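You operate a simulated robot arm through the tools that you are given. There is no shell and no other tool. Be economical: measure what you need, move in short steps, check, and stop when the job is done.

Carry out the task below with a simulated robot arm. There is one attempt and no reset: what you move stays moved.

Task
Set the sound and dryer overload dials to the load chart and switch both their breakers on.
Fine: the cabinet switch stays off and the door open for the check.

It is judged by the outcome, as a careful person would: the job done as asked, and still so three seconds after it is handed in. It fails if anything else is knocked over, pushed out of place, dropped, spilled or broken.

Robot
A 7-joint arm with a two-finger parallel gripper, fixed in place. Base frame: the origin is at the foot of the arm, x ahead of it, y to its left, z up. Units: mm, degrees, N and s.
With the tool pointing down near the work surface it reaches from about 120 to 660 mm from the base axis. Its first joint turns from -66.0 to 66.0 degrees. Payload 2.4 kg.
The tool frame sits at the grasp point between the pads (the TCP): z along the fingers, y along the line on which they close. The tips reach 30 mm beyond it. The gripper opens to 94 mm. The fingers are 28 mm wide and 10 mm thick; the gripper's body (50 by 96 mm) begins 55 mm behind the TCP.
Orientation is that of the tool frame in the base frame, as a unit quaternion [x, y, z, w]. With the fingers straight down and closing along the base's y, the tool's x points along the base's -x, its y along +y and its z along -z.

Tools
- The arm moves only by the tool send_rows. Its argument "plan" is a list of rows, each a list of 6 numbers: the shift along the base's x, y, z in mm, then the turn, a rotation vector about the base's x, y, z in degrees. In form: [[x, y, z, ax, ay, az], ...]. A call has 1 to 12 rows; each row shifts and turns the commanded pose from where the row before left it. "jaw" is the closure, from 0 (fully open) to 1 (shut), set as the call begins (left out, the last holds). Each row takes 0.2 s and may step no farther than 50 mm and 8.6 degrees from the row before; otherwise, or with a gripper value out of range, the whole call is refused. A pose out of reach is approached as far as the arm can. The call stops where the force on the tool passes 40 N (or 10 N more than at its start, if that is more) or the arm is blocked; 0.2 s more then pass. Each finger travels about 153 mm/s and halts on what it meets, pressing with about 39 N; the grip force reading is that of the motor and also rises with nothing between the fingers. The clock runs only during rows and for 0.2 s after the last one: add rows that do not move to give the fingers time. The reply holds the time, the measured pose of the TCP, the force on the tool along the base axes, the opening and the grip force, in the units named above and with some noise, with the torque about the TCP (base axes, N m) and any sound that the robot's microphone picked up.
- Cameras (640 x 400 px; columns grow to the right, rows downward): "scene" is fixed at [49.9, 488.6, 1437.8]; the picture's right is [-0.57, -0.82, 0.00], its down [-0.51, 0.36, -0.78] and it looks along [0.64, -0.45, -0.63] (base axes); focal length 318 px, centre (320, 200). "wrist" rides on the gripper at [76, 14, -102] in the tool frame; the picture's right is [-0.18, 0.98, 0.00], its down [-0.75, -0.14, -0.64] and it looks along [-0.63, -0.12, 0.77] (tool axes); focal length 243 px, centre (320, 200). There is no depth. A picture from a camera that has moved, and an enlarged one, comes with that camera's place and axes in the base frame and with its lens.
- get_image(camera): a new picture of that camera. The clock stands still meanwhile.
- zoom(camera, box): a new picture of the part [left, top, right, bottom] of that camera's present view, enlarged. The clock stands still meanwhile.
- hand_in(): hands the job in; it is judged then, once.

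Work in short steps. Places have to be worked out from the pictures, the camera data and where the tool is seen: move nearer, look again, correct. Check each grasp and each placing, and mend what went wrong. You have 120 turns and 84 pictures in all, those below and enlarged ones among them. Open the gripper and draw the arm clear of the work before you hand the job in, unless the task says otherwise; then end with one line.

The tools are called after "Call:" as name(argument=value, ...) on one line, values as JSON. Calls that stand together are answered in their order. send_rows: Moves the arm, as the interface text tells. Its arguments: {"type":"object","properties":{"plan":{"type":"array"},"jaw":{"type":"number"}},"required":["plan"]} The other tools are called the same way: get_image (camera) takes a picture; zoom (camera, box) takes an enlarged picture of a part of a camera's view; hand_in () hands the job in.

At the start:

```text
clock: 0.0
ee_pos: [328.7, 155.5, 1120.3]
tool_rot: [0.0, 1.0, -0.001, 0.0]
ft_force: [-0.2, 0.6, 0.5]
wrist_torque: [0.01, -0.02, 0.03]
opening: 94.2
finger_force: 0.0
```

scene: 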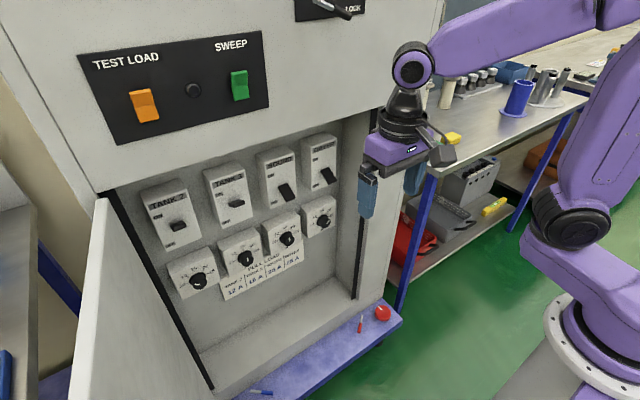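
wrist: 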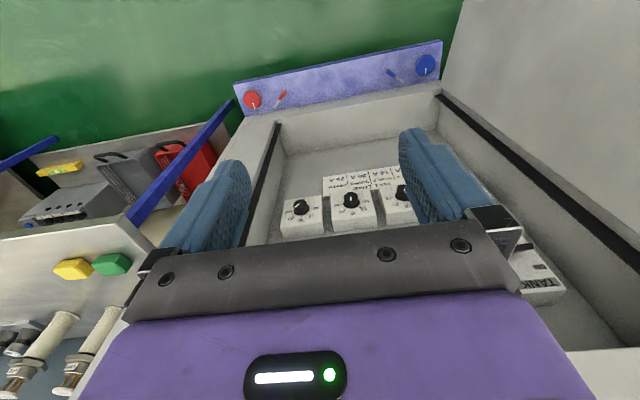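

The cabinet shows four breakers with dials below and a load chart. I zoom in to read the labels.

Call:
zoom(camera="scene", box=[130, 120, 350, 258])

Call:
zoom(camera="scene", box=[160, 190, 350, 310])

```text
2.90 times, centred on (240, 189) of scene
camera zoom: at [49.9, 488.6, 1437.8], right [-0.57, -0.82, 0.0], down [-0.51, 0.36, -0.78], along [0.64, -0.45, -0.63], focal length 921 px, centre (552, 232)
```

zoom: 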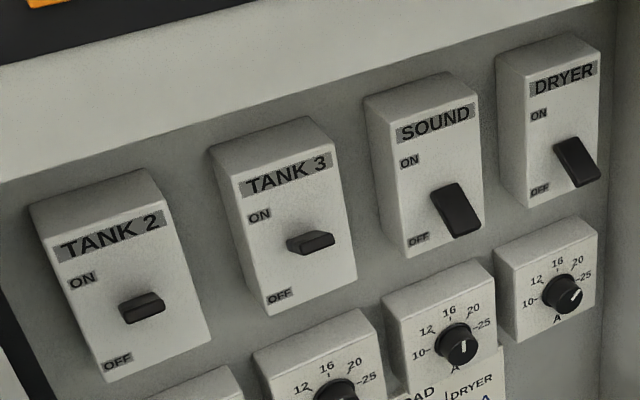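

```text
3.33 times, centred on (255, 250) of scene
camera zoom: at [49.9, 488.6, 1437.8], right [-0.57, -0.82, 0.0], down [-0.51, 0.36, -0.78], along [0.64, -0.45, -0.63], focal length 1059 px, centre (537, 33)
```

zoom: 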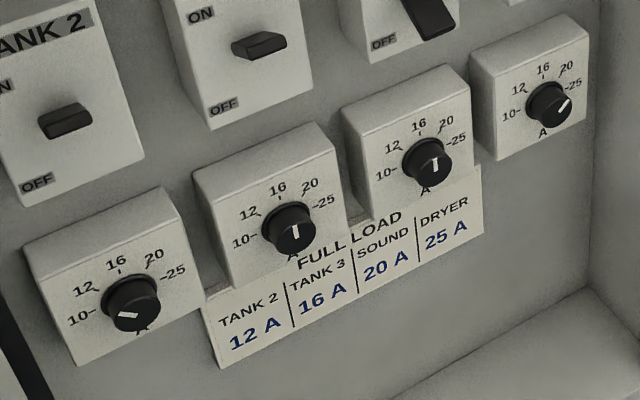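

Sound needs 20 A and dryer 25 A. Triangulating the two views gives a panel facing -x at about x≈670, with the dryer dial near (673, 37, 727), the sound dial near (675, 173, 725), and the cabinet front at x≈555. I turn the tool to point forward (+x) while staying outside the cabinet.

Call:
send_rows(plan=[[5, 0, -20, 0, -8.18, 0], [5, 0, -20, 0, -8.18, 0], [5, 0, -20, 0, -8.18, 0], [5, 0, -20, 0, -8.18, 0], [5, 0, -20, 0, -8.18, 0], [5, 0, -20, 0, -8.18, 0], [5, 0, -20, 0, -8.18, 0], [5, 0, -20, 0, -8.18, 0], [5, 0, -20, 0, -8.18, 0], [5, 0, -20, 0, -8.18, 0], [5, 0, -20, 0, -8.2, 0]], jaw=0)

```text
clock: 2.4
ee_pos: [400.5, 198.9, 919.3]
tool_rot: [0.0, 0.706, -0.004, 0.708]
ft_force: [0.0, 0.0, 0.0]
wrist_torque: [-0.01, -0.02, -0.02]
opening: 94.2
finger_force: 0.1
out of reach, approached as far as the arm can: row 9, 10, 11
```

The arm cannot reach that close in this posture, so I move forward a bit and look.

Call:
send_rows(plan=[[30, 0, 0, 0, 0, 0], [30, 0, 0, 0, 0, 0], [0, 0, 0, 0, 0, 0]])

Call:
get_image(camera="wrist")

Call:
get_image(camera="scene")

```text
clock: 3.2
ee_pos: [459.2, 198.7, 918.7]
tool_rot: [-0.001, 0.707, 0.0, 0.708]
ft_force: [-0.6, 0.0, 0.6]
wrist_torque: [0.02, -0.01, 0.0]
opening: 94.0
finger_force: 0.1
```

```text
79 pictures are left
camera wrist: at [358.2, 213.3, 843.0], right [0.0, 0.98, 0.18], down [-0.64, -0.14, 0.75], along [0.77, -0.12, 0.63], focal length 243 px, centre (320, 200)
```

wrist: 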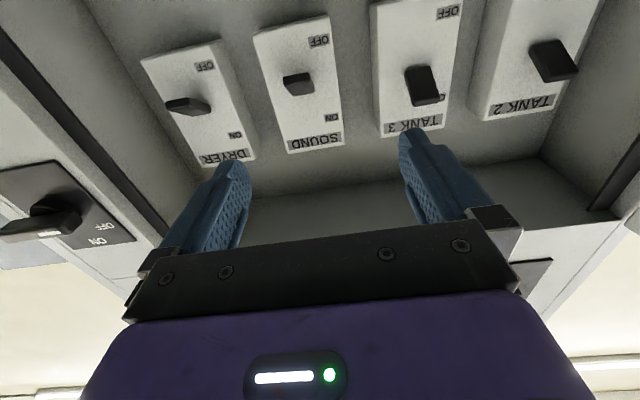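

```text
78 pictures are left
```

scene: 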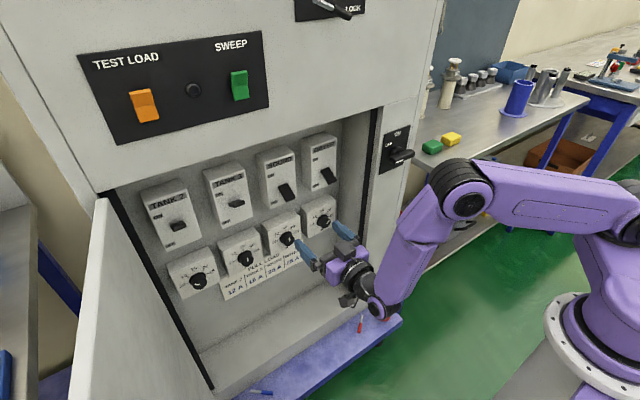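

The tool now faces the panel; levers sit near (659, 33, 913) for dryer and (660, 171, 913) for sound. I lower to dial height for a closer look at the dials.

Call:
send_rows(plan=[[0, -20, -40, 0, 0, 0], [0, -20, -40, 0, 0, 0], [0, -20, -40, 0, 0, 0], [0, -20, -40, 0, 0, 0], [0, -14, -40, 0, 0, 0], [20, 0, 0, 0, 0, 0]])

Call:
get_image(camera="wrist")

Call:
zoom(camera="wrist", box=[160, 20, 420, 183])

```text
clock: 4.6
ee_pos: [496.6, 130.4, 715.0]
tool_rot: [0.0, 0.707, 0.0, 0.707]
ft_force: [-0.8, -0.2, -0.1]
wrist_torque: [0.02, 0.0, 0.01]
opening: 93.9
finger_force: 0.0
out of reach, approached as far as the arm can: row 2, 3, 4
```

```text
77 pictures are left
camera wrist: at [394.8, 145.2, 639.1], right [0.0, 0.98, 0.18], down [-0.64, -0.14, 0.75], along [0.77, -0.12, 0.63], focal length 243 px, centre (320, 200)
```

wrist: 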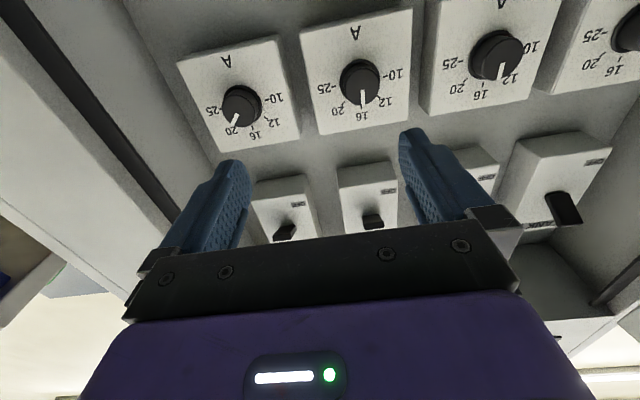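

```text
2.45 times, centred on (290, 102) of wrist
camera zoom: at [394.8, 145.2, 639.1], right [0.0, 0.98, 0.18], down [-0.64, -0.14, 0.75], along [0.77, -0.12, 0.63], focal length 595 px, centre (394, 442)
```

zoom: 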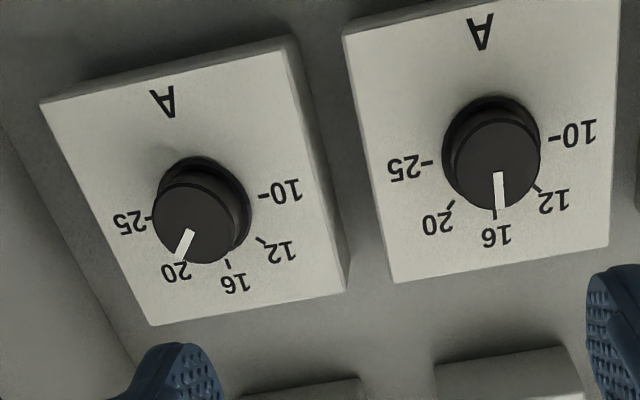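

Dryer dial points at about 20 (needs 25), sound at 16 (needs 20); both need a clockwise turn. Sound knob estimated at (679, 173, 721). I line up in front of it.

Call:
send_rows(plan=[[20, 21, 3, 0, 0, 0], [20, 21, 3, 0, 0, 0], [30, 0, 0, 0, 0, 0], [30, 0, 0, 0, 0, 0], [0, 0, 0, 0, 0, 0]])

Call:
get_image(camera="wrist")

Call:
get_image(camera="scene")

```text
clock: 5.8
ee_pos: [597.5, 171.5, 720.4]
tool_rot: [0.001, 0.707, 0.0, 0.707]
ft_force: [-0.7, 0.2, 0.0]
wrist_torque: [0.04, 0.0, -0.01]
opening: 93.6
finger_force: 0.0
```

```text
75 pictures are left
camera wrist: at [494.7, 186.6, 645.2], right [0.0, 0.98, 0.18], down [-0.64, -0.14, 0.75], along [0.77, -0.12, 0.63], focal length 243 px, centre (320, 200)
```

wrist: 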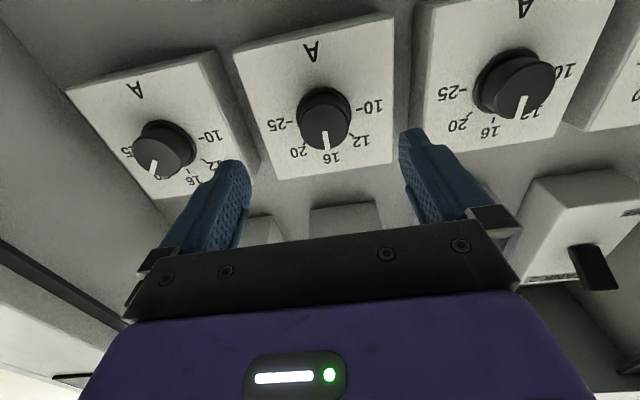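

```text
74 pictures are left
```

scene: 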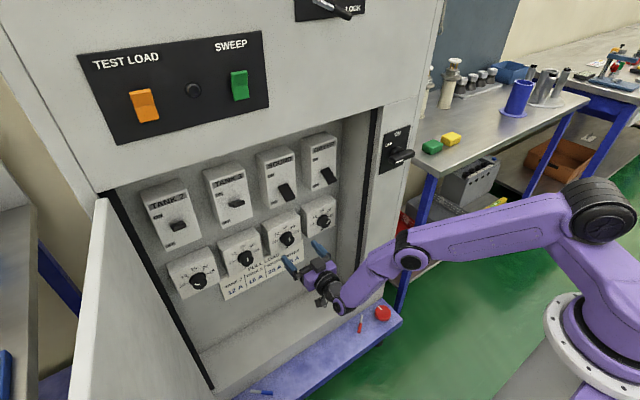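

Knob is centred between the fingers at about y=174, z=718. I advance around it with jaws open.

Call:
send_rows(plan=[[20, 1, -1, 0, 0, 0], [20, 1, -1, 0, 0, 0], [15, 0, 0, 0, 0, 0], [5, 0, 0, 0, 0, 0]])

Call:
get_image(camera="wrist")

Call:
zoom(camera="scene", box=[230, 190, 390, 290])

```text
clock: 6.8
ee_pos: [656.1, 175.5, 717.9]
tool_rot: [0.0, 0.707, 0.0, 0.707]
ft_force: [1.1, 0.5, 0.2]
wrist_torque: [-0.04, 0.0, -0.01]
opening: 94.1
finger_force: 0.1
```

```text
73 pictures are left
camera wrist: at [554.3, 188.8, 642.4], right [0.0, 0.98, 0.18], down [-0.64, -0.14, 0.75], along [0.77, -0.12, 0.63], focal length 243 px, centre (320, 200)
```

wrist: 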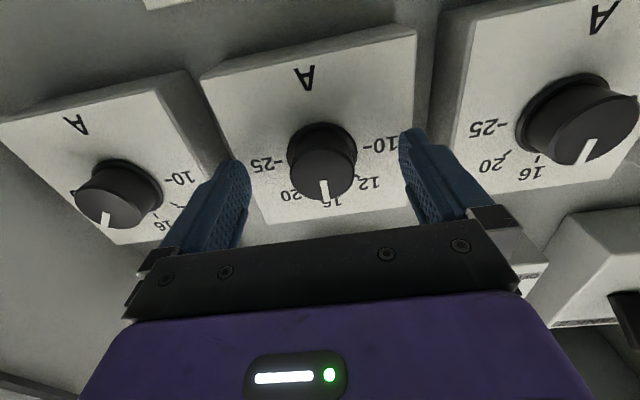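

```text
4.00 times, centred on (310, 240) of scene
camera zoom: at [49.9, 488.6, 1437.8], right [-0.57, -0.82, 0.0], down [-0.51, 0.36, -0.78], along [0.64, -0.45, -0.63], focal length 1271 px, centre (360, 40)
```

zoom: 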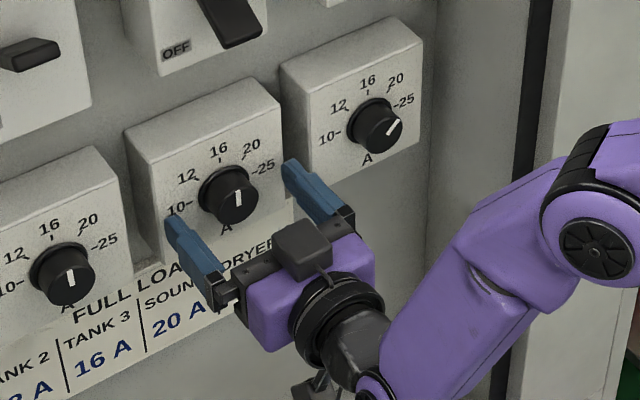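

The fingertips overlap the knob by about 10 mm and the knob axis looks ~4 mm higher. I adjust up, go 7 mm deeper, then close on it.

Call:
send_rows(plan=[[7, -1, 4, 0, 0, 0], [0, 0, 0, 0, 0, 0]])

Call:
send_rows(plan=[[0, 0, 0, 0, 0, 0], [0, 0, 0, 0, 0, 0]], jaw=1)

Call:
get_image(camera="wrist")

```text
clock: 7.4
ee_pos: [664.0, 173.1, 722.3]
tool_rot: [-0.001, 0.707, 0.001, 0.707]
ft_force: [-0.7, -0.6, -0.2]
wrist_torque: [-0.01, 0.03, 0.07]
opening: 94.0
finger_force: 0.0
```

```text
clock: 8.0
ee_pos: [663.4, 175.6, 722.3]
tool_rot: [-0.002, 0.707, 0.001, 0.707]
ft_force: [6.0, 9.8, -0.9]
wrist_torque: [0.02, 0.55, -0.33]
opening: 37.7
finger_force: 45.0
```

```text
71 pictures are left
camera wrist: at [561.5, 189.4, 646.8], right [0.0, 0.98, 0.18], down [-0.64, -0.14, 0.75], along [0.77, -0.11, 0.63], focal length 243 px, centre (320, 200)
```

wrist: 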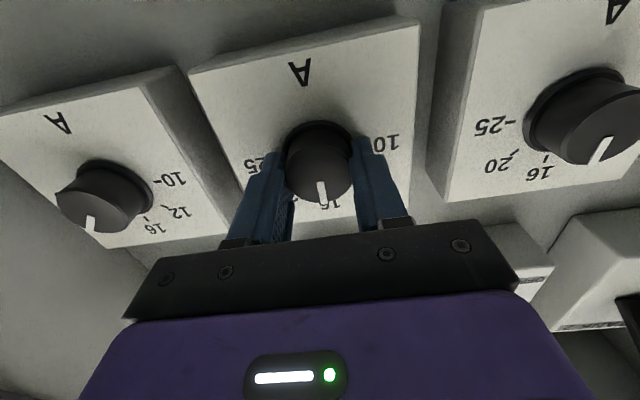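

The knob (38 mm) is gripped slightly off centre in y, so I shift +2 and turn it clockwise 40°.

Call:
send_rows(plan=[[0, 1.5, 0, 8, 0, 0], [0, 0, 0, 8, 0, 0], [0, 0, 0, 8, 0, 0], [0, 0, 0, 8, 0, 0], [0, 0, 0, 8, 0, 0], [0, 0, 0, 0, 0, 0]])

Call:
get_image(camera="wrist")

Call:
zoom(camera="scene", box=[250, 200, 330, 250])

```text
clock: 8.5
ee_pos: [663.4, 173.7, 728.0]
tool_rot: [0.043, 0.711, 0.044, 0.7]
ft_force: [7.2, 1.4, -1.5]
wrist_torque: [0.03, 1.2, 0.41]
opening: 36.8
finger_force: 45.0
out of reach, approached as far as the arm can: row 1, 2
stopped in row 2: the force on the tool passed its limit at 64 N (the readings are from after the stop); the commanded pose is now the measured one
```

```text
70 pictures are left
camera wrist: at [559.8, 198.0, 656.6], right [0.0, 0.95, 0.31], down [-0.63, -0.24, 0.74], along [0.78, -0.19, 0.6], focal length 243 px, centre (320, 200)
```

wrist: 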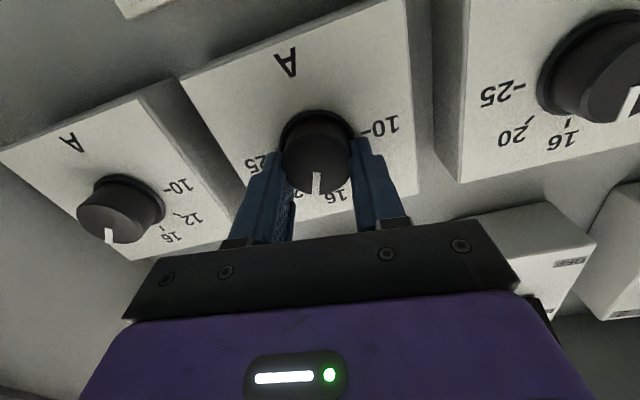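

```text
8.00 times, centred on (290, 225) of scene
camera zoom: at [50.1, 488.7, 1437.7], right [-0.57, -0.82, 0.0], down [-0.51, 0.36, -0.78], along [0.64, -0.45, -0.63], focal length 2542 px, centre (560, 0)
```

zoom: 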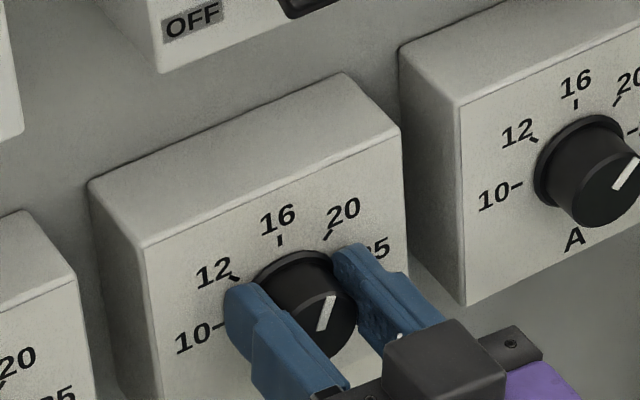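

The arm hit a reach limit in the + roll direction after ~7°. I release, back off, and will pre-roll the other way so the turn ends within range.

Call:
send_rows(plan=[[0, 0, 0, 0, 0, 0], [0, 0, 0, 0, 0, 0]], jaw=0)

Call:
send_rows(plan=[[-20, 0, 0, 0, 0, 0], [-20, 0, 0, 0, 0, 0], [-20, 0, 0, 0, 0, 0], [-20, 0, 0, 0, 0, 0], [-20, 0, -3, 0, 0, 0]])

Call:
send_rows(plan=[[0, 0, 0, -8, 0, 0], [0, 0, 0, -8, 0, 0], [0, 0, 0, -8, 0, 0], [0, 0, 0, -8, 0, 0], [0, 0, 0, -8, 0, 0], [0, 0, 0, -8, 0, 0], [0, 0, 0, -8, 0, 0]])

```text
clock: 9.1
ee_pos: [662.8, 173.8, 728.4]
tool_rot: [0.043, 0.71, 0.044, 0.701]
ft_force: [-0.4, 1.2, 0.1]
wrist_torque: [0.02, 0.02, 0.01]
opening: 93.9
finger_force: 0.1
```

```text
clock: 10.3
ee_pos: [563.0, 173.1, 724.9]
tool_rot: [0.044, 0.71, 0.044, 0.701]
ft_force: [0.3, 0.4, -0.5]
wrist_torque: [0.0, 0.02, 0.0]
opening: 94.0
finger_force: 0.3
```

```text
clock: 11.9
ee_pos: [562.2, 175.0, 725.8]
tool_rot: [-0.29, 0.648, -0.295, 0.64]
ft_force: [0.4, -0.9, 0.2]
wrist_torque: [0.03, 0.0, 0.0]
opening: 94.1
finger_force: 0.0
```

Rolling to -49° is reachable. I look at the state of the sound dial now.

Call:
get_image(camera="wrist")

Call:
zoom(camera="scene", box=[250, 190, 346, 250])

```text
68 pictures are left
camera wrist: at [459.8, 127.0, 666.1], right [0.0, 0.78, -0.62], down [-0.63, 0.48, 0.61], along [0.77, 0.39, 0.5], focal length 243 px, centre (320, 200)
```

wrist: 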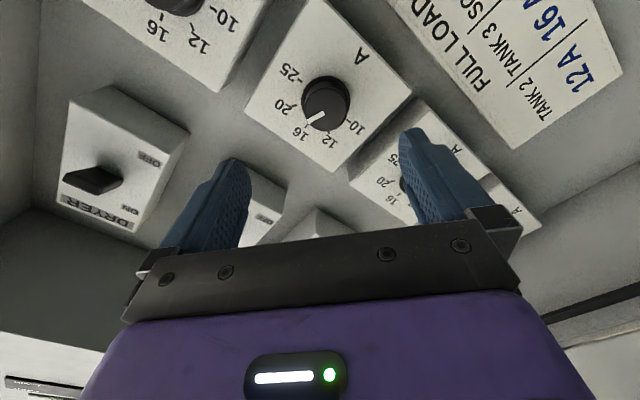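

```text
6.67 times, centred on (298, 220) of scene
camera zoom: at [49.9, 488.6, 1437.8], right [-0.57, -0.82, 0.0], down [-0.51, 0.36, -0.78], along [0.64, -0.45, -0.63], focal length 2119 px, centre (467, 67)
```

zoom: 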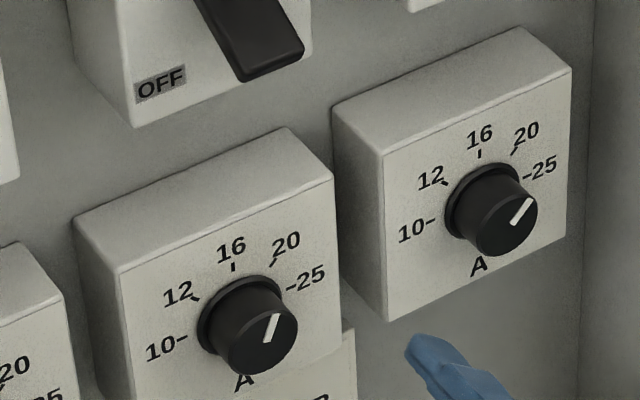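

Sound pointer moved about 8–10°; the dryer currently reads exactly 20, a useful reference. I re-approach the sound knob with the pre-rolled gripper, and close.

Call:
send_rows(plan=[[25, 0, -1, 0, 0, 0], [25, 0, -1, 0, 0, 0], [25, 0, -1, 0, 0, 0], [18, 0, 0, 0, 0, 0], [8, 0, 0, 0, 0, 0]])

Call:
get_image(camera="wrist")

```text
clock: 13.1
ee_pos: [663.4, 172.9, 723.8]
tool_rot: [-0.29, 0.648, -0.294, 0.64]
ft_force: [-0.1, 0.1, -0.6]
wrist_torque: [0.03, 0.02, 0.0]
opening: 94.0
finger_force: 0.1
```

```text
66 pictures are left
camera wrist: at [561.0, 127.5, 663.5], right [0.0, 0.79, -0.62], down [-0.63, 0.48, 0.61], along [0.77, 0.39, 0.5], focal length 243 px, centre (320, 200)
```

wrist: 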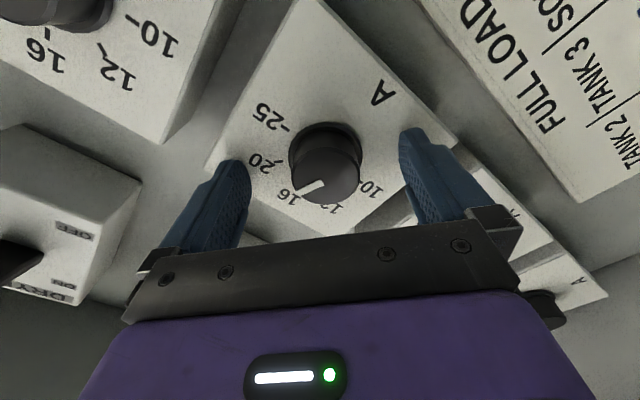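

The knob is centred between the fingers. I close and turn +32°.

Call:
send_rows(plan=[[0, 1, 0, 0, 0, 0], [0, 0, 0, 0, 0, 0], [0, 0, 0, 0, 0, 0]], jaw=1)

Call:
send_rows(plan=[[0, 0, 0, 8, 0, 0], [0, 0, 0, 8, 0, 0], [0, 0, 0, 8, 0, 0], [0, 0, 0, 8, 0, 0], [0, 0, 0, 0, 0, 0]])

Call:
get_image(camera="wrist")

Call:
zoom(camera="scene", box=[250, 190, 346, 250])

```text
clock: 13.9
ee_pos: [664.3, 176.2, 721.1]
tool_rot: [-0.292, 0.648, -0.292, 0.639]
ft_force: [12.5, 12.8, -16.0]
wrist_torque: [0.09, 0.22, -0.32]
opening: 36.9
finger_force: 45.0
```

```text
clock: 15.1
ee_pos: [663.4, 175.2, 722.4]
tool_rot: [-0.102, 0.704, -0.103, 0.695]
ft_force: [-2.7, 13.8, -8.9]
wrist_torque: [0.0, -0.21, 0.19]
opening: 36.6
finger_force: 44.7
```

```text
65 pictures are left
camera wrist: at [560.4, 168.5, 647.2], right [0.0, 0.99, -0.11], down [-0.63, 0.08, 0.77], along [0.78, 0.07, 0.63], focal length 243 px, centre (320, 200)
```

wrist: 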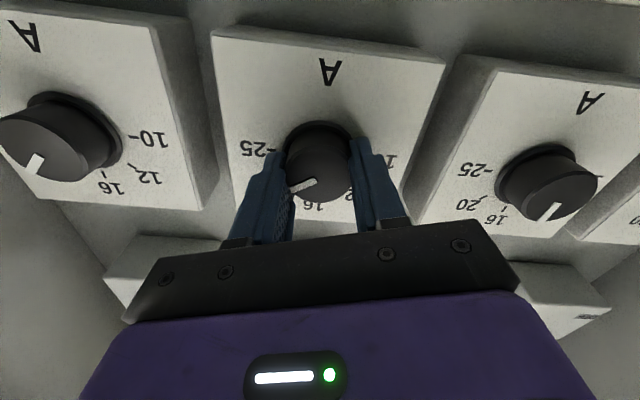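

```text
6.67 times, centred on (298, 220) of scene
camera zoom: at [50.0, 488.9, 1437.6], right [-0.57, -0.82, 0.0], down [-0.51, 0.36, -0.78], along [0.64, -0.45, -0.63], focal length 2119 px, centre (467, 67)
```

zoom: 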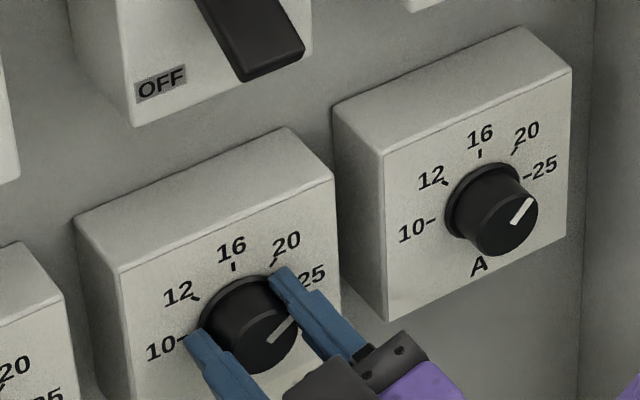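

The sound pointer seems near or slightly past 20; I zoom tighter on both to compare.

Call:
zoom(camera="scene", box=[273, 222, 305, 242])

Call:
zoom(camera="scene", box=[309, 205, 341, 225])

```text
16.00 times, centred on (289, 232) of scene
camera zoom: at [50.0, 488.9, 1437.6], right [-0.57, -0.82, 0.0], down [-0.51, 0.36, -0.78], along [0.64, -0.45, -0.63], focal length 5085 px, centre (816, -312)
```

zoom: 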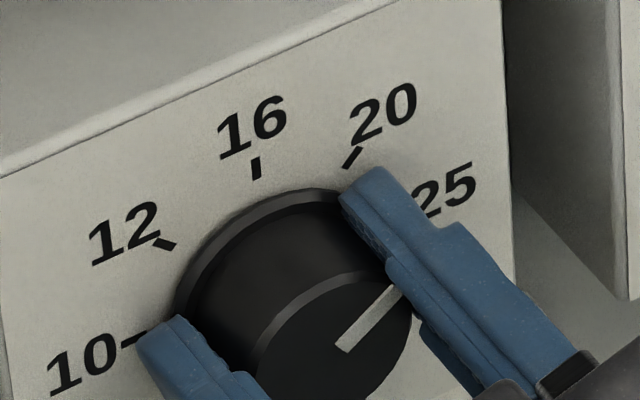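

```text
16.00 times, centred on (325, 215) of scene
camera zoom: at [50.0, 488.9, 1437.6], right [-0.57, -0.82, 0.0], down [-0.51, 0.36, -0.78], along [0.64, -0.45, -0.63], focal length 5085 px, centre (240, -40)
```

zoom: 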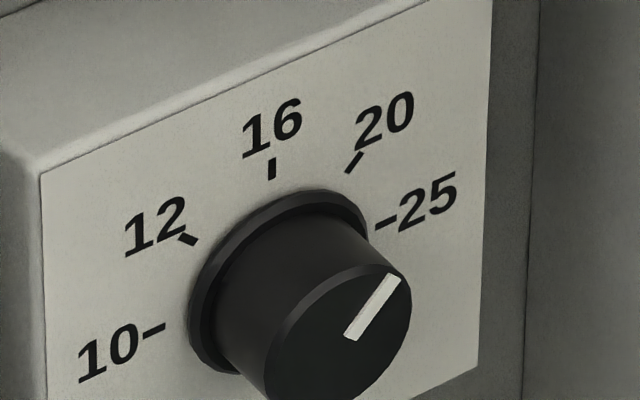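

Computing panel angles from the image: ticks are 45° apart (20 at 45°, 25 at 90°); the sound pointer is at ~59°, so I turn back 14°.

Call:
send_rows(plan=[[0, 0, 0, -7, 0, 0], [0, 0, 0, -7, 0, 0], [0, 0, 0, 0, 0, 0]])

Call:
zoom(camera="scene", box=[273, 222, 305, 242])

```text
clock: 15.9
ee_pos: [664.2, 177.0, 721.7]
tool_rot: [-0.19, 0.686, -0.187, 0.677]
ft_force: [-1.1, 16.8, -10.5]
wrist_torque: [0.08, 0.22, -0.26]
opening: 36.8
finger_force: 45.4
```

```text
16.00 times, centred on (289, 232) of scene
camera zoom: at [50.1, 489.0, 1437.6], right [-0.57, -0.82, 0.0], down [-0.51, 0.36, -0.78], along [0.64, -0.45, -0.63], focal length 5085 px, centre (816, -312)
```

zoom: 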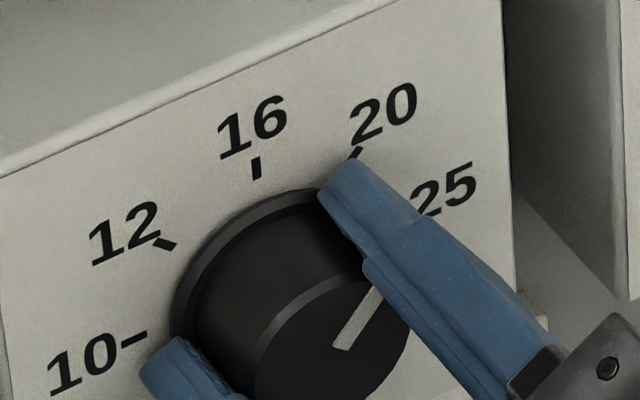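

The pointer now reads about 46–47°, effectively 20. I release and back off to verify.

Call:
send_rows(plan=[[0, 0, 0, 0, 0, 0], [0, 0, 0, 0, 0, 0]], jaw=0)

Call:
send_rows(plan=[[-20, 0, 0, 0, 0, 0], [-20, 0, 0, 0, 0, 0], [-20, 0, 0, 0, 0, 0], [-20, 0, 0, 0, 0, 0], [0, 0, 0, 0, 0, 0]])

Call:
zoom(camera="scene", box=[273, 222, 305, 242])

Call:
get_image(camera="wrist")

```text
clock: 16.2
ee_pos: [663.7, 163.2, 728.2]
tool_rot: [-0.173, 0.679, -0.199, 0.686]
ft_force: [-64.7, -24.9, 41.2]
wrist_torque: [0.99, -0.02, 1.48]
opening: 68.3
finger_force: 0.1
stopped in row 1: the force on the tool passed its limit at 58 N (the readings are from after the stop); the commanded pose is now the measured one
```

```text
clock: 17.4
ee_pos: [584.3, 168.4, 724.6]
tool_rot: [-0.18, 0.682, -0.195, 0.681]
ft_force: [0.2, 0.6, 0.3]
wrist_torque: [-0.01, -0.01, 0.01]
opening: 93.9
finger_force: 0.1
```

```text
16.00 times, centred on (289, 232) of scene
camera zoom: at [49.9, 488.6, 1437.8], right [-0.57, -0.82, 0.0], down [-0.51, 0.36, -0.78], along [0.64, -0.45, -0.63], focal length 5085 px, centre (816, -312)
```

zoom: 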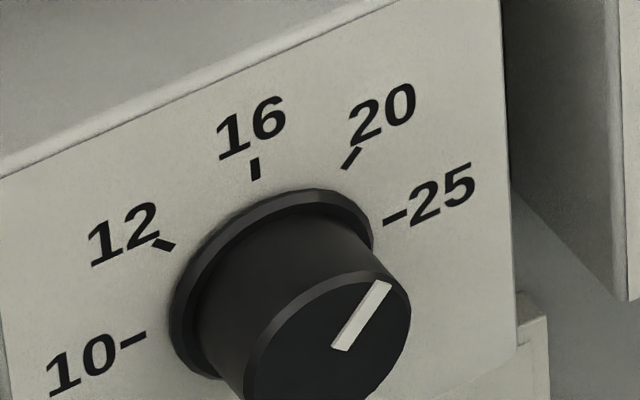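

```text
59 pictures are left
camera wrist: at [483.1, 144.6, 652.3], right [0.02, 0.94, -0.34], down [-0.64, 0.28, 0.72], along [0.77, 0.2, 0.61], focal length 243 px, centre (320, 200)
```

wrist: 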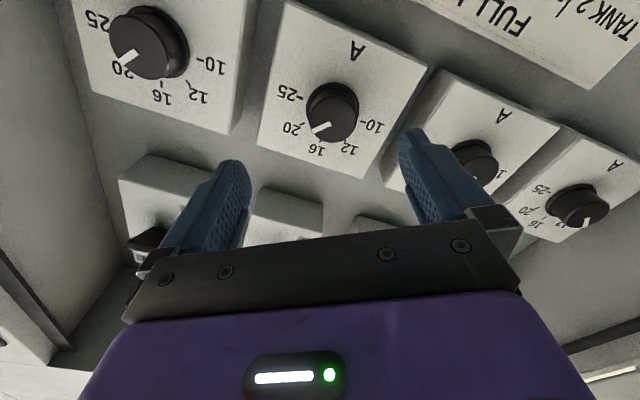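

Sound pointer reads 45° – exactly 20. Now I move in front of the dryer knob (≈(679, 33.5, 722)) with a modest pre-roll of about -24° and fixing a small yaw.

Call:
send_rows(plan=[[0, -34, -0.5, 6.7, 0, 1.2], [0, -34, -0.5, 0, 0, 0], [0, -34, -0.5, 0, 0, 0], [0, -33, -1, 0, 0, 0], [0, 0, 0, 0, 0, 0]])

Call:
get_image(camera="wrist")

Call:
get_image(camera="scene")

```text
clock: 18.6
ee_pos: [583.7, 33.2, 722.0]
tool_rot: [-0.147, 0.691, -0.148, 0.693]
ft_force: [0.0, 0.7, 0.1]
wrist_torque: [0.01, 0.03, -0.01]
opening: 94.0
finger_force: 0.2
```

```text
58 pictures are left
camera wrist: at [483.0, 15.8, 647.8], right [0.0, 0.97, -0.23], down [-0.64, 0.18, 0.74], along [0.77, 0.15, 0.63], focal length 243 px, centre (320, 200)
```

wrist: 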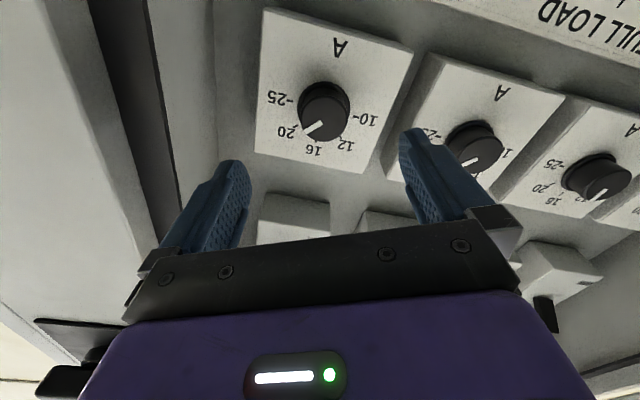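

```text
57 pictures are left
```

scene: 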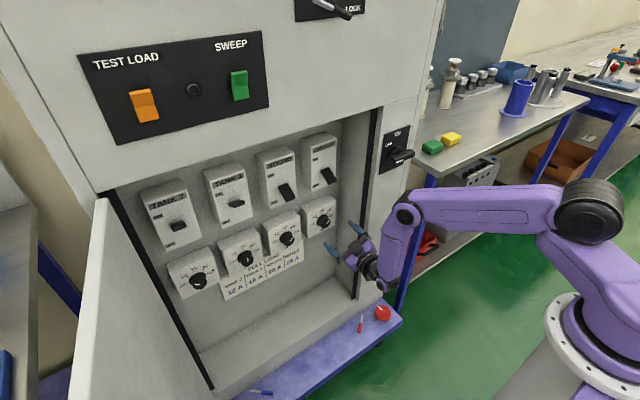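

Knob centred in view. The wrist link stays in front of the cabinet and away from the side switch, so I advance around the dryer knob.

Call:
send_rows(plan=[[20, 0, 0, 0, 0, 0], [20, 0, 0, 0, 0, 0], [20, 0, 0, 0, 0, 0], [14, 0, 0, 0, 0, 0], [6, 0, 0, 0, 0, 0]])

Call:
get_image(camera="wrist")

Call:
get_image(camera="scene")

```text
clock: 19.8
ee_pos: [664.2, 33.8, 723.6]
tool_rot: [-0.146, 0.69, -0.147, 0.693]
ft_force: [-10.2, -0.7, 4.0]
wrist_torque: [0.24, 0.17, 0.42]
opening: 93.0
finger_force: 0.0
```

```text
56 pictures are left
camera wrist: at [563.0, 16.8, 648.3], right [0.0, 0.97, -0.23], down [-0.64, 0.18, 0.74], along [0.76, 0.15, 0.63], focal length 243 px, centre (320, 200)
```

wrist: 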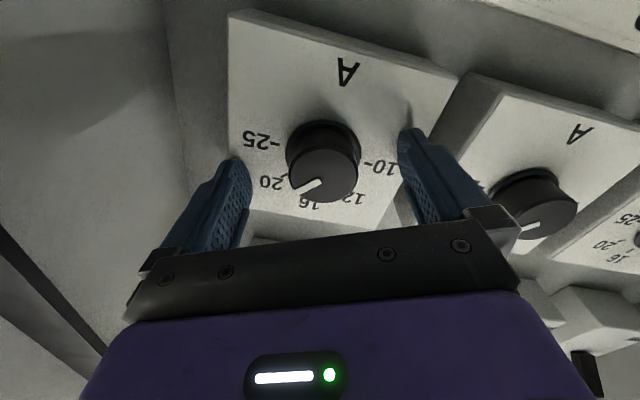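

```text
55 pictures are left
```

scene: 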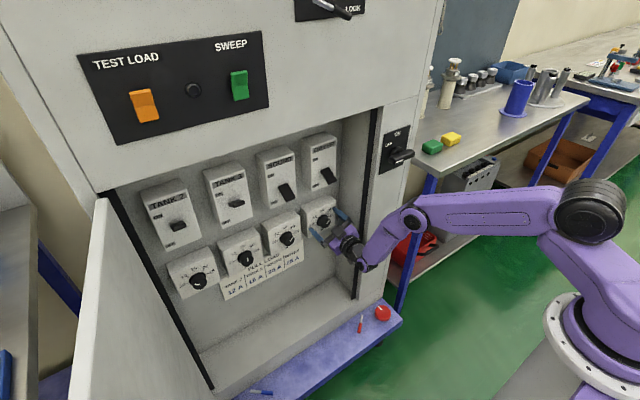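

There is a slight push in -x (10 N): a tip just touches the box face. I back off 3 mm, close, and turn +25°.

Call:
send_rows(plan=[[-3.5, 0, -1, 0, 0, 0], [0, 0, 0, 0, 0, 0]])

Call:
send_rows(plan=[[0, 0, 0, 0, 0, 0], [0, 0, 0, 0, 0, 0], [0, 0, 0, 0, 0, 0]], jaw=1)

Call:
send_rows(plan=[[0, 0, 0, 8, 0, 0], [0, 0, 0, 8, 0, 0], [0, 0, 0, 8, 0, 0], [0, 0, 0, 0, 0, 0]])

Call:
zoom(camera="scene", box=[309, 205, 341, 225])

```text
clock: 20.4
ee_pos: [662.0, 33.3, 722.4]
tool_rot: [-0.146, 0.691, -0.147, 0.693]
ft_force: [0.3, -0.2, 0.4]
wrist_torque: [0.0, 0.0, 0.0]
opening: 94.0
finger_force: 0.2
```

```text
clock: 21.2
ee_pos: [661.4, 35.8, 723.9]
tool_rot: [-0.148, 0.691, -0.145, 0.692]
ft_force: [7.4, 11.8, -4.6]
wrist_torque: [0.06, 0.75, -0.28]
opening: 36.7
finger_force: 45.3
```

```text
clock: 22.2
ee_pos: [661.7, 35.9, 722.3]
tool_rot: [0.0, 0.707, 0.0, 0.707]
ft_force: [14.0, 12.7, -10.6]
wrist_torque: [0.03, -0.25, 0.19]
opening: 36.9
finger_force: 45.2
```

```text
16.00 times, centred on (325, 215) of scene
camera zoom: at [50.4, 488.9, 1437.7], right [-0.57, -0.82, 0.0], down [-0.51, 0.36, -0.78], along [0.64, -0.45, -0.63], focal length 5085 px, centre (240, -40)
```

zoom: 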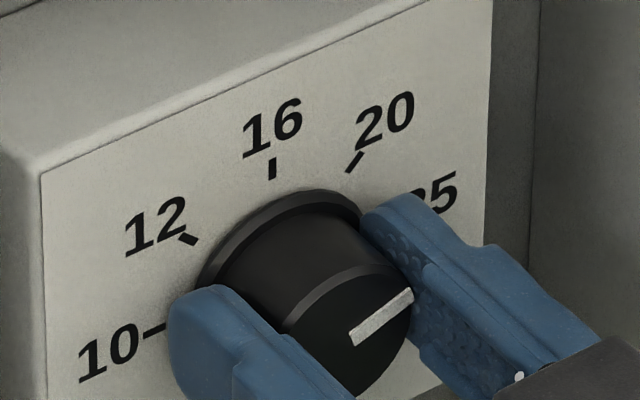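

Pointer now at ~73°, needing 17° more. I relieve the side load (+2.5 y), release, roll back -24° and regrip for the rest.

Call:
send_rows(plan=[[0, 2.5, 0, 0, 0, 0], [0, 0, 0, 0, 0, 0]])

Call:
send_rows(plan=[[0, 0, 0, 0, 0, 0], [0, 0, 0, 0, 0, 0], [-1, 0, 0, 0, 0, 0]], jaw=0)

Call:
zoom(camera="scene", box=[309, 205, 341, 225])

```text
clock: 22.8
ee_pos: [661.9, 34.8, 722.1]
tool_rot: [0.002, 0.707, -0.002, 0.707]
ft_force: [3.1, 7.5, -3.1]
wrist_torque: [0.01, 0.13, 0.73]
opening: 37.0
finger_force: 44.8
```

```text
clock: 23.6
ee_pos: [660.0, 36.3, 723.5]
tool_rot: [0.001, 0.706, -0.002, 0.708]
ft_force: [0.6, -0.4, 0.2]
wrist_torque: [0.0, -0.01, 0.0]
opening: 94.1
finger_force: 0.1
```

```text
16.00 times, centred on (325, 215) of scene
camera zoom: at [49.9, 488.6, 1437.8], right [-0.57, -0.82, 0.0], down [-0.51, 0.36, -0.78], along [0.64, -0.45, -0.63], focal length 5085 px, centre (240, -40)
```

zoom: 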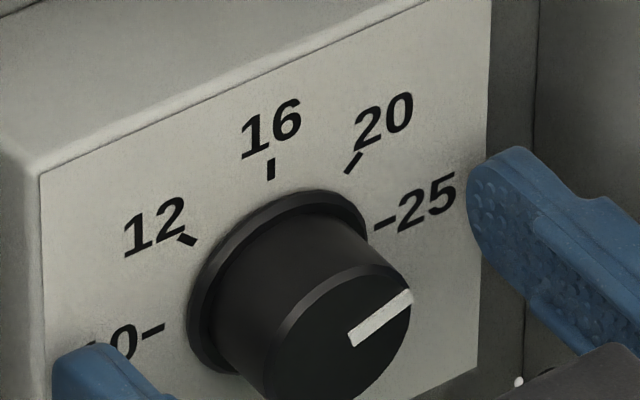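

Pointer held at ~73°. I roll back 22°, regrip and turn +17°.

Call:
send_rows(plan=[[0, 0, 0, -8, 0, 0], [0, -1, 0, -8, 0, 0], [0, 0, 0, -6, 0, 0], [0, 0, 0, 0, 0, 0]])

Call:
send_rows(plan=[[0, 0, 0, 0, 0, 0], [0, 0, 0, 0, 0, 0], [0, 0, 0, 0, 0, 0]], jaw=1)

Call:
send_rows(plan=[[0, 0, 0, 8, 0, 0], [0, 0, 0, 8, 0, 0], [0, 0, 0, 1, 0, 0], [0, 0, 0, 0, 0, 0]])

Call:
zoom(camera="scene", box=[309, 205, 341, 225])

```text
clock: 24.6
ee_pos: [661.0, 34.2, 721.6]
tool_rot: [-0.135, 0.693, -0.136, 0.695]
ft_force: [1.1, 0.2, -0.2]
wrist_torque: [-0.02, 0.0, -0.03]
opening: 94.2
finger_force: 0.1
```

```text
clock: 25.4
ee_pos: [660.3, 35.3, 722.1]
tool_rot: [-0.134, 0.693, -0.135, 0.695]
ft_force: [4.9, 3.6, -2.8]
wrist_torque: [0.01, 0.54, 0.58]
opening: 37.4
finger_force: 45.3
```

```text
clock: 26.4
ee_pos: [660.4, 36.3, 722.1]
tool_rot: [-0.029, 0.706, -0.031, 0.707]
ft_force: [9.1, 3.9, -5.6]
wrist_torque: [0.03, 0.11, 0.79]
opening: 37.4
finger_force: 45.3
```

```text
16.00 times, centred on (325, 215) of scene
camera zoom: at [50.2, 488.7, 1437.7], right [-0.57, -0.82, 0.0], down [-0.51, 0.36, -0.78], along [0.64, -0.45, -0.63], focal length 5085 px, centre (240, -40)
```

zoom: 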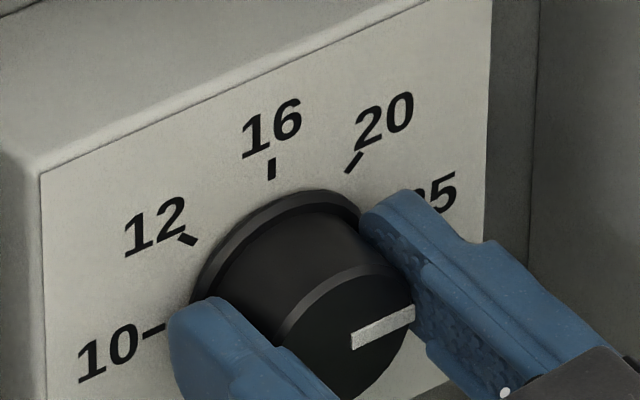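

The dryer pointer is now parallel to the 25 tick (~90°). I release and back off to verify.

Call:
send_rows(plan=[[0, 0.5, 0, 0, 0, 0], [0, 0, 0, 0, 0, 0], [0, 0, 0, 0, 0, 0]], jaw=0)

Call:
send_rows(plan=[[-20, 0, 0, 0, 0, 0], [-20, 0, 0, 0, 0, 0], [-20, 0, 0, 0, 0, 0], [-20, 0, 0, 0, 0, 0], [-20, 0, 0, 0, 0, 0]])

Call:
zoom(camera="scene", box=[309, 205, 341, 225])

Call:
zoom(camera="scene", box=[250, 125, 346, 185])

```text
clock: 27.2
ee_pos: [660.0, 35.1, 723.3]
tool_rot: [-0.03, 0.706, -0.032, 0.707]
ft_force: [0.0, -0.1, -0.1]
wrist_torque: [-0.01, 0.01, -0.02]
opening: 94.0
finger_force: 0.0
```

```text
clock: 28.4
ee_pos: [561.3, 35.0, 723.7]
tool_rot: [-0.03, 0.706, -0.032, 0.707]
ft_force: [-0.4, -0.7, 0.2]
wrist_torque: [0.0, 0.02, 0.04]
opening: 94.0
finger_force: 0.1
```

```text
16.00 times, centred on (325, 215) of scene
camera zoom: at [49.9, 488.6, 1437.8], right [-0.57, -0.82, 0.0], down [-0.51, 0.36, -0.78], along [0.64, -0.45, -0.63], focal length 5085 px, centre (240, -40)
```

zoom: 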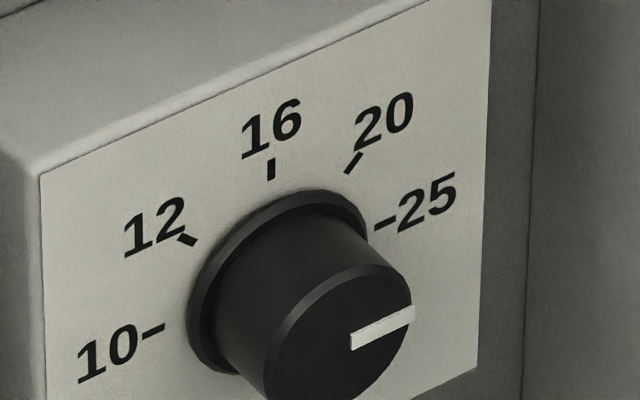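

```text
6.67 times, centred on (298, 155) of scene
camera zoom: at [49.9, 488.6, 1437.8], right [-0.57, -0.82, 0.0], down [-0.51, 0.36, -0.78], along [0.64, -0.45, -0.63], focal length 2119 px, centre (467, 500)
```

zoom: 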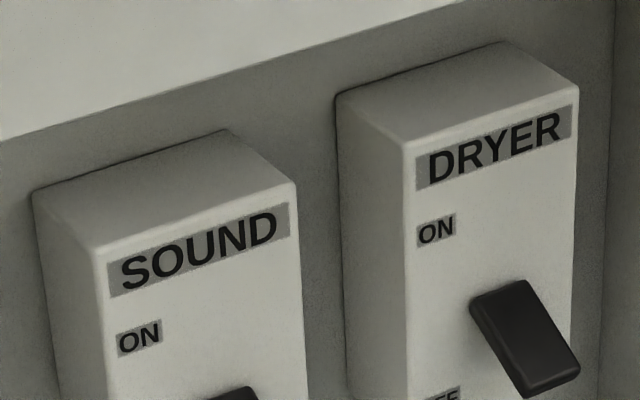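

Both dials read right. Next the breakers: I raise to below the dryer lever outside the boxes, close the fingers, and take a look from below.

Call:
send_rows(plan=[[0, 0, 25, 0, 0, 0], [0, 0, 25, 0, 0, 0], [0, 0, 25, 0, 0, 0], [0, 0, 25, 0, 0, 0], [0, 0, 25, 0, 0, 0], [0, 0, 10, 0, 0, 0], [0, 0, 0, 0, 0, 0]], jaw=1)

Call:
get_image(camera="wrist")

Call:
zoom(camera="scene", box=[240, 120, 400, 220])

```text
clock: 30.0
ee_pos: [560.4, 37.5, 857.0]
tool_rot: [-0.031, 0.706, -0.034, 0.707]
ft_force: [-0.5, -0.8, -0.5]
wrist_torque: [0.0, 0.03, -0.04]
opening: 0.0
finger_force: 33.2
```

```text
49 pictures are left
camera wrist: at [458.8, 44.9, 780.2], right [0.0, 1.0, 0.09], down [-0.64, -0.07, 0.76], along [0.77, -0.06, 0.64], focal length 243 px, centre (320, 200)
```

wrist: 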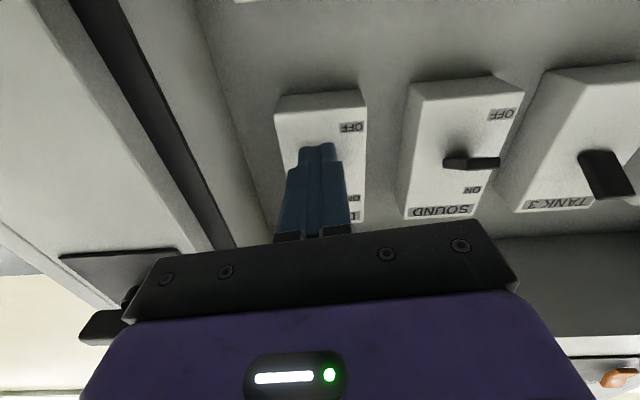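

```text
4.00 times, centred on (320, 170) of scene
camera zoom: at [49.9, 488.6, 1437.8], right [-0.57, -0.82, 0.0], down [-0.51, 0.36, -0.78], along [0.64, -0.45, -0.63], focal length 1271 px, centre (320, 320)
```

zoom: 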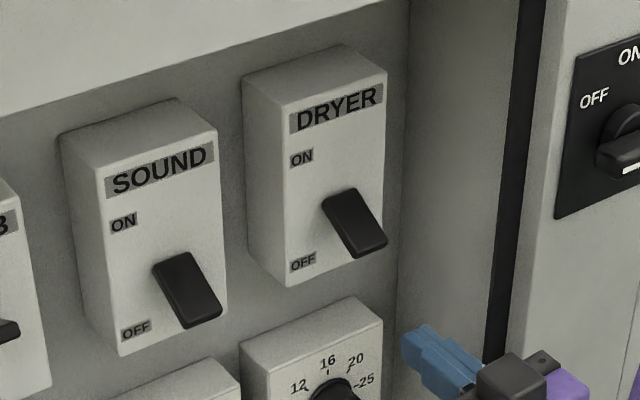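

The closed fingers sit below the lever. Lever tips are at about (650, 33, 905) for dryer with pivot near z≈930. I slide in beneath the dryer lever, then look before lifting.

Call:
send_rows(plan=[[20, -2, 0, 0, 0, 0], [20, -1, 0, 0, 0, 0], [20, 0, 0, 0, 0, 0], [15, 0, 0, 0, 0, 0], [0, 0, 0, 0, 0, 0]])

Call:
get_image(camera="wrist")

Call:
zoom(camera="scene", box=[280, 120, 376, 180])

```text
clock: 31.2
ee_pos: [636.0, 32.3, 857.1]
tool_rot: [-0.031, 0.706, -0.031, 0.707]
ft_force: [-1.2, 0.1, 0.5]
wrist_torque: [0.01, -0.03, 0.03]
opening: 0.0
finger_force: 32.7
```

```text
47 pictures are left
camera wrist: at [533.5, 41.5, 779.9], right [0.0, 1.0, 0.1], down [-0.64, -0.07, 0.76], along [0.77, -0.06, 0.64], focal length 243 px, centre (320, 200)
```

wrist: 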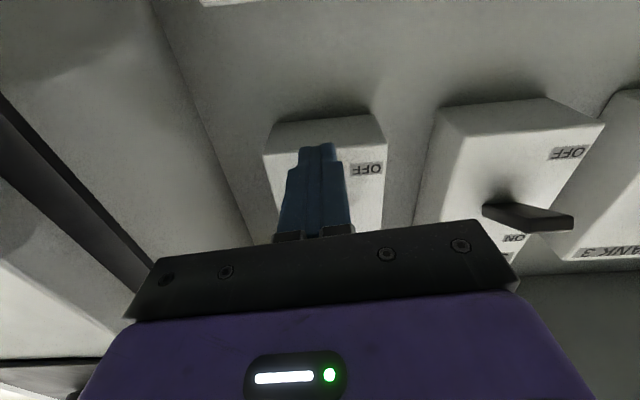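

```text
6.67 times, centred on (328, 150) of scene
camera zoom: at [49.9, 488.6, 1437.8], right [-0.57, -0.82, 0.0], down [-0.51, 0.36, -0.78], along [0.64, -0.45, -0.63], focal length 2119 px, centre (267, 533)
```

zoom: 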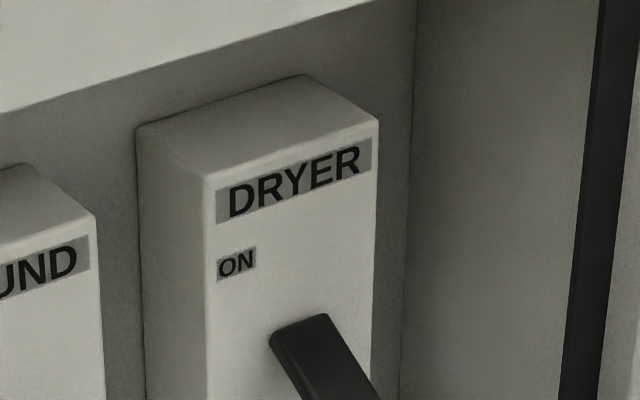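

Fingers are under the lever with no contact. I lift in small steps, watching force.

Call:
send_rows(plan=[[0, 0, 10, 0, 0, 0], [0, 0, 10, 0, 0, 0], [0, 0, 10, 0, 0, 0], [0, 0, 10, 0, 0, 0], [0, 0, 10, 0, 0, 0]])

Call:
zoom(camera="scene", box=[280, 130, 376, 190])

Call:
get_image(camera="wrist")

```text
clock: 32.4
ee_pos: [633.2, 33.6, 905.2]
tool_rot: [-0.031, 0.709, -0.032, 0.704]
ft_force: [-29.3, -0.8, -6.8]
wrist_torque: [0.04, -0.46, -0.16]
opening: 0.0
finger_force: 33.2
```

```text
6.67 times, centred on (328, 160) of scene
camera zoom: at [49.2, 488.6, 1437.8], right [-0.57, -0.82, 0.0], down [-0.51, 0.36, -0.78], along [0.64, -0.45, -0.63], focal length 2119 px, centre (267, 467)
```

zoom: 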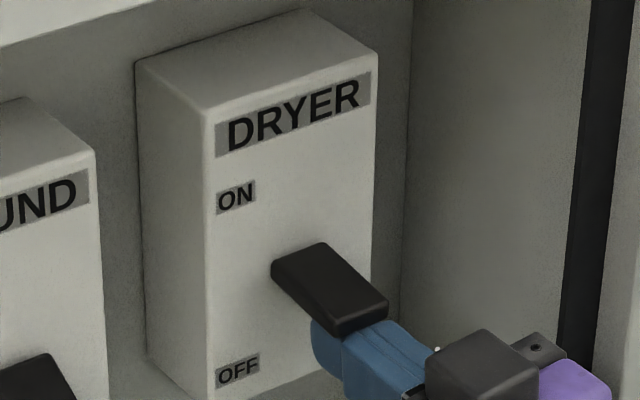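

```text
44 pictures are left
camera wrist: at [530.4, 40.8, 828.4], right [0.0, 1.0, 0.1], down [-0.64, -0.07, 0.77], along [0.77, -0.06, 0.63], focal length 243 px, centre (320, 200)
```

wrist: 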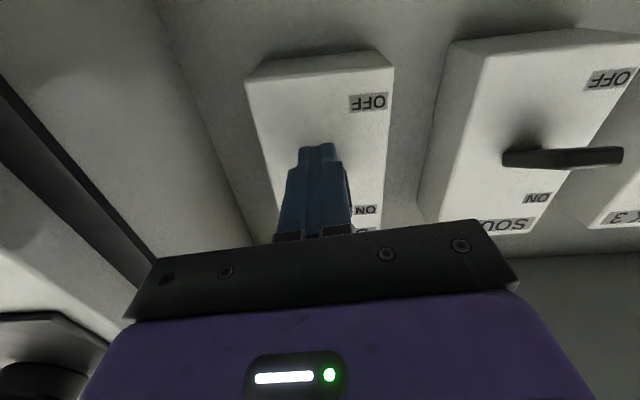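

The lever is rising, but a -29 N x-force means the tips press against the face/root. I back off 8 mm in x and continue up.

Call:
send_rows(plan=[[-8, 0, 0, 0, 0, 0], [0, 0, 8, 0, 0, 0], [0, 0, 8, 0, 0, 0], [0, 0, 8, 0, 0, 0]])

Call:
zoom(camera="scene", box=[280, 130, 376, 190])

```text
clock: 33.4
ee_pos: [626.2, 31.8, 926.4]
tool_rot: [-0.031, 0.711, -0.033, 0.702]
ft_force: [-1.8, -0.4, -18.7]
wrist_torque: [0.04, 0.55, 0.05]
opening: 0.0
finger_force: 33.0
```

```text
6.67 times, centred on (328, 160) of scene
camera zoom: at [50.2, 488.6, 1437.7], right [-0.57, -0.82, 0.0], down [-0.51, 0.36, -0.78], along [0.64, -0.45, -0.63], focal length 2119 px, centre (267, 467)
```

zoom: 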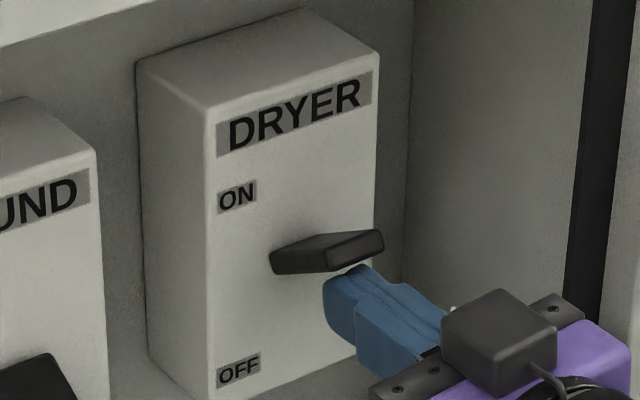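

The lever is now tilted up like the tank breakers. I push a little further to seat it, then drop down and back off.

Call:
send_rows(plan=[[0, 0, 5, 0, 0, 0], [0, 0, 5, 0, 0, 0], [0, 0, 0, 0, 0, 0]])

Call:
zoom(camera="scene", box=[280, 130, 376, 190])

```text
clock: 34.0
ee_pos: [623.8, 31.9, 927.0]
tool_rot: [-0.032, 0.717, -0.033, 0.695]
ft_force: [-1.0, -0.2, -2.2]
wrist_torque: [0.01, 0.07, -0.01]
opening: 0.1
finger_force: 32.8
stopped in row 2: the force on the tool passed its limit at 42 N (the readings are from after the stop); the commanded pose is now the measured one
```

```text
6.67 times, centred on (328, 160) of scene
camera zoom: at [49.9, 488.6, 1437.8], right [-0.57, -0.82, 0.0], down [-0.51, 0.36, -0.78], along [0.64, -0.45, -0.63], focal length 2119 px, centre (267, 467)
```

zoom: 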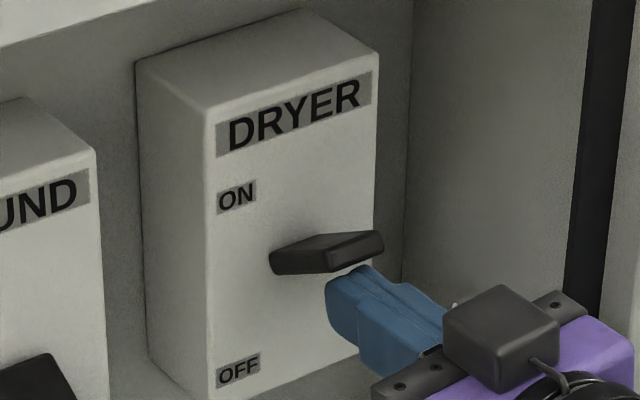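

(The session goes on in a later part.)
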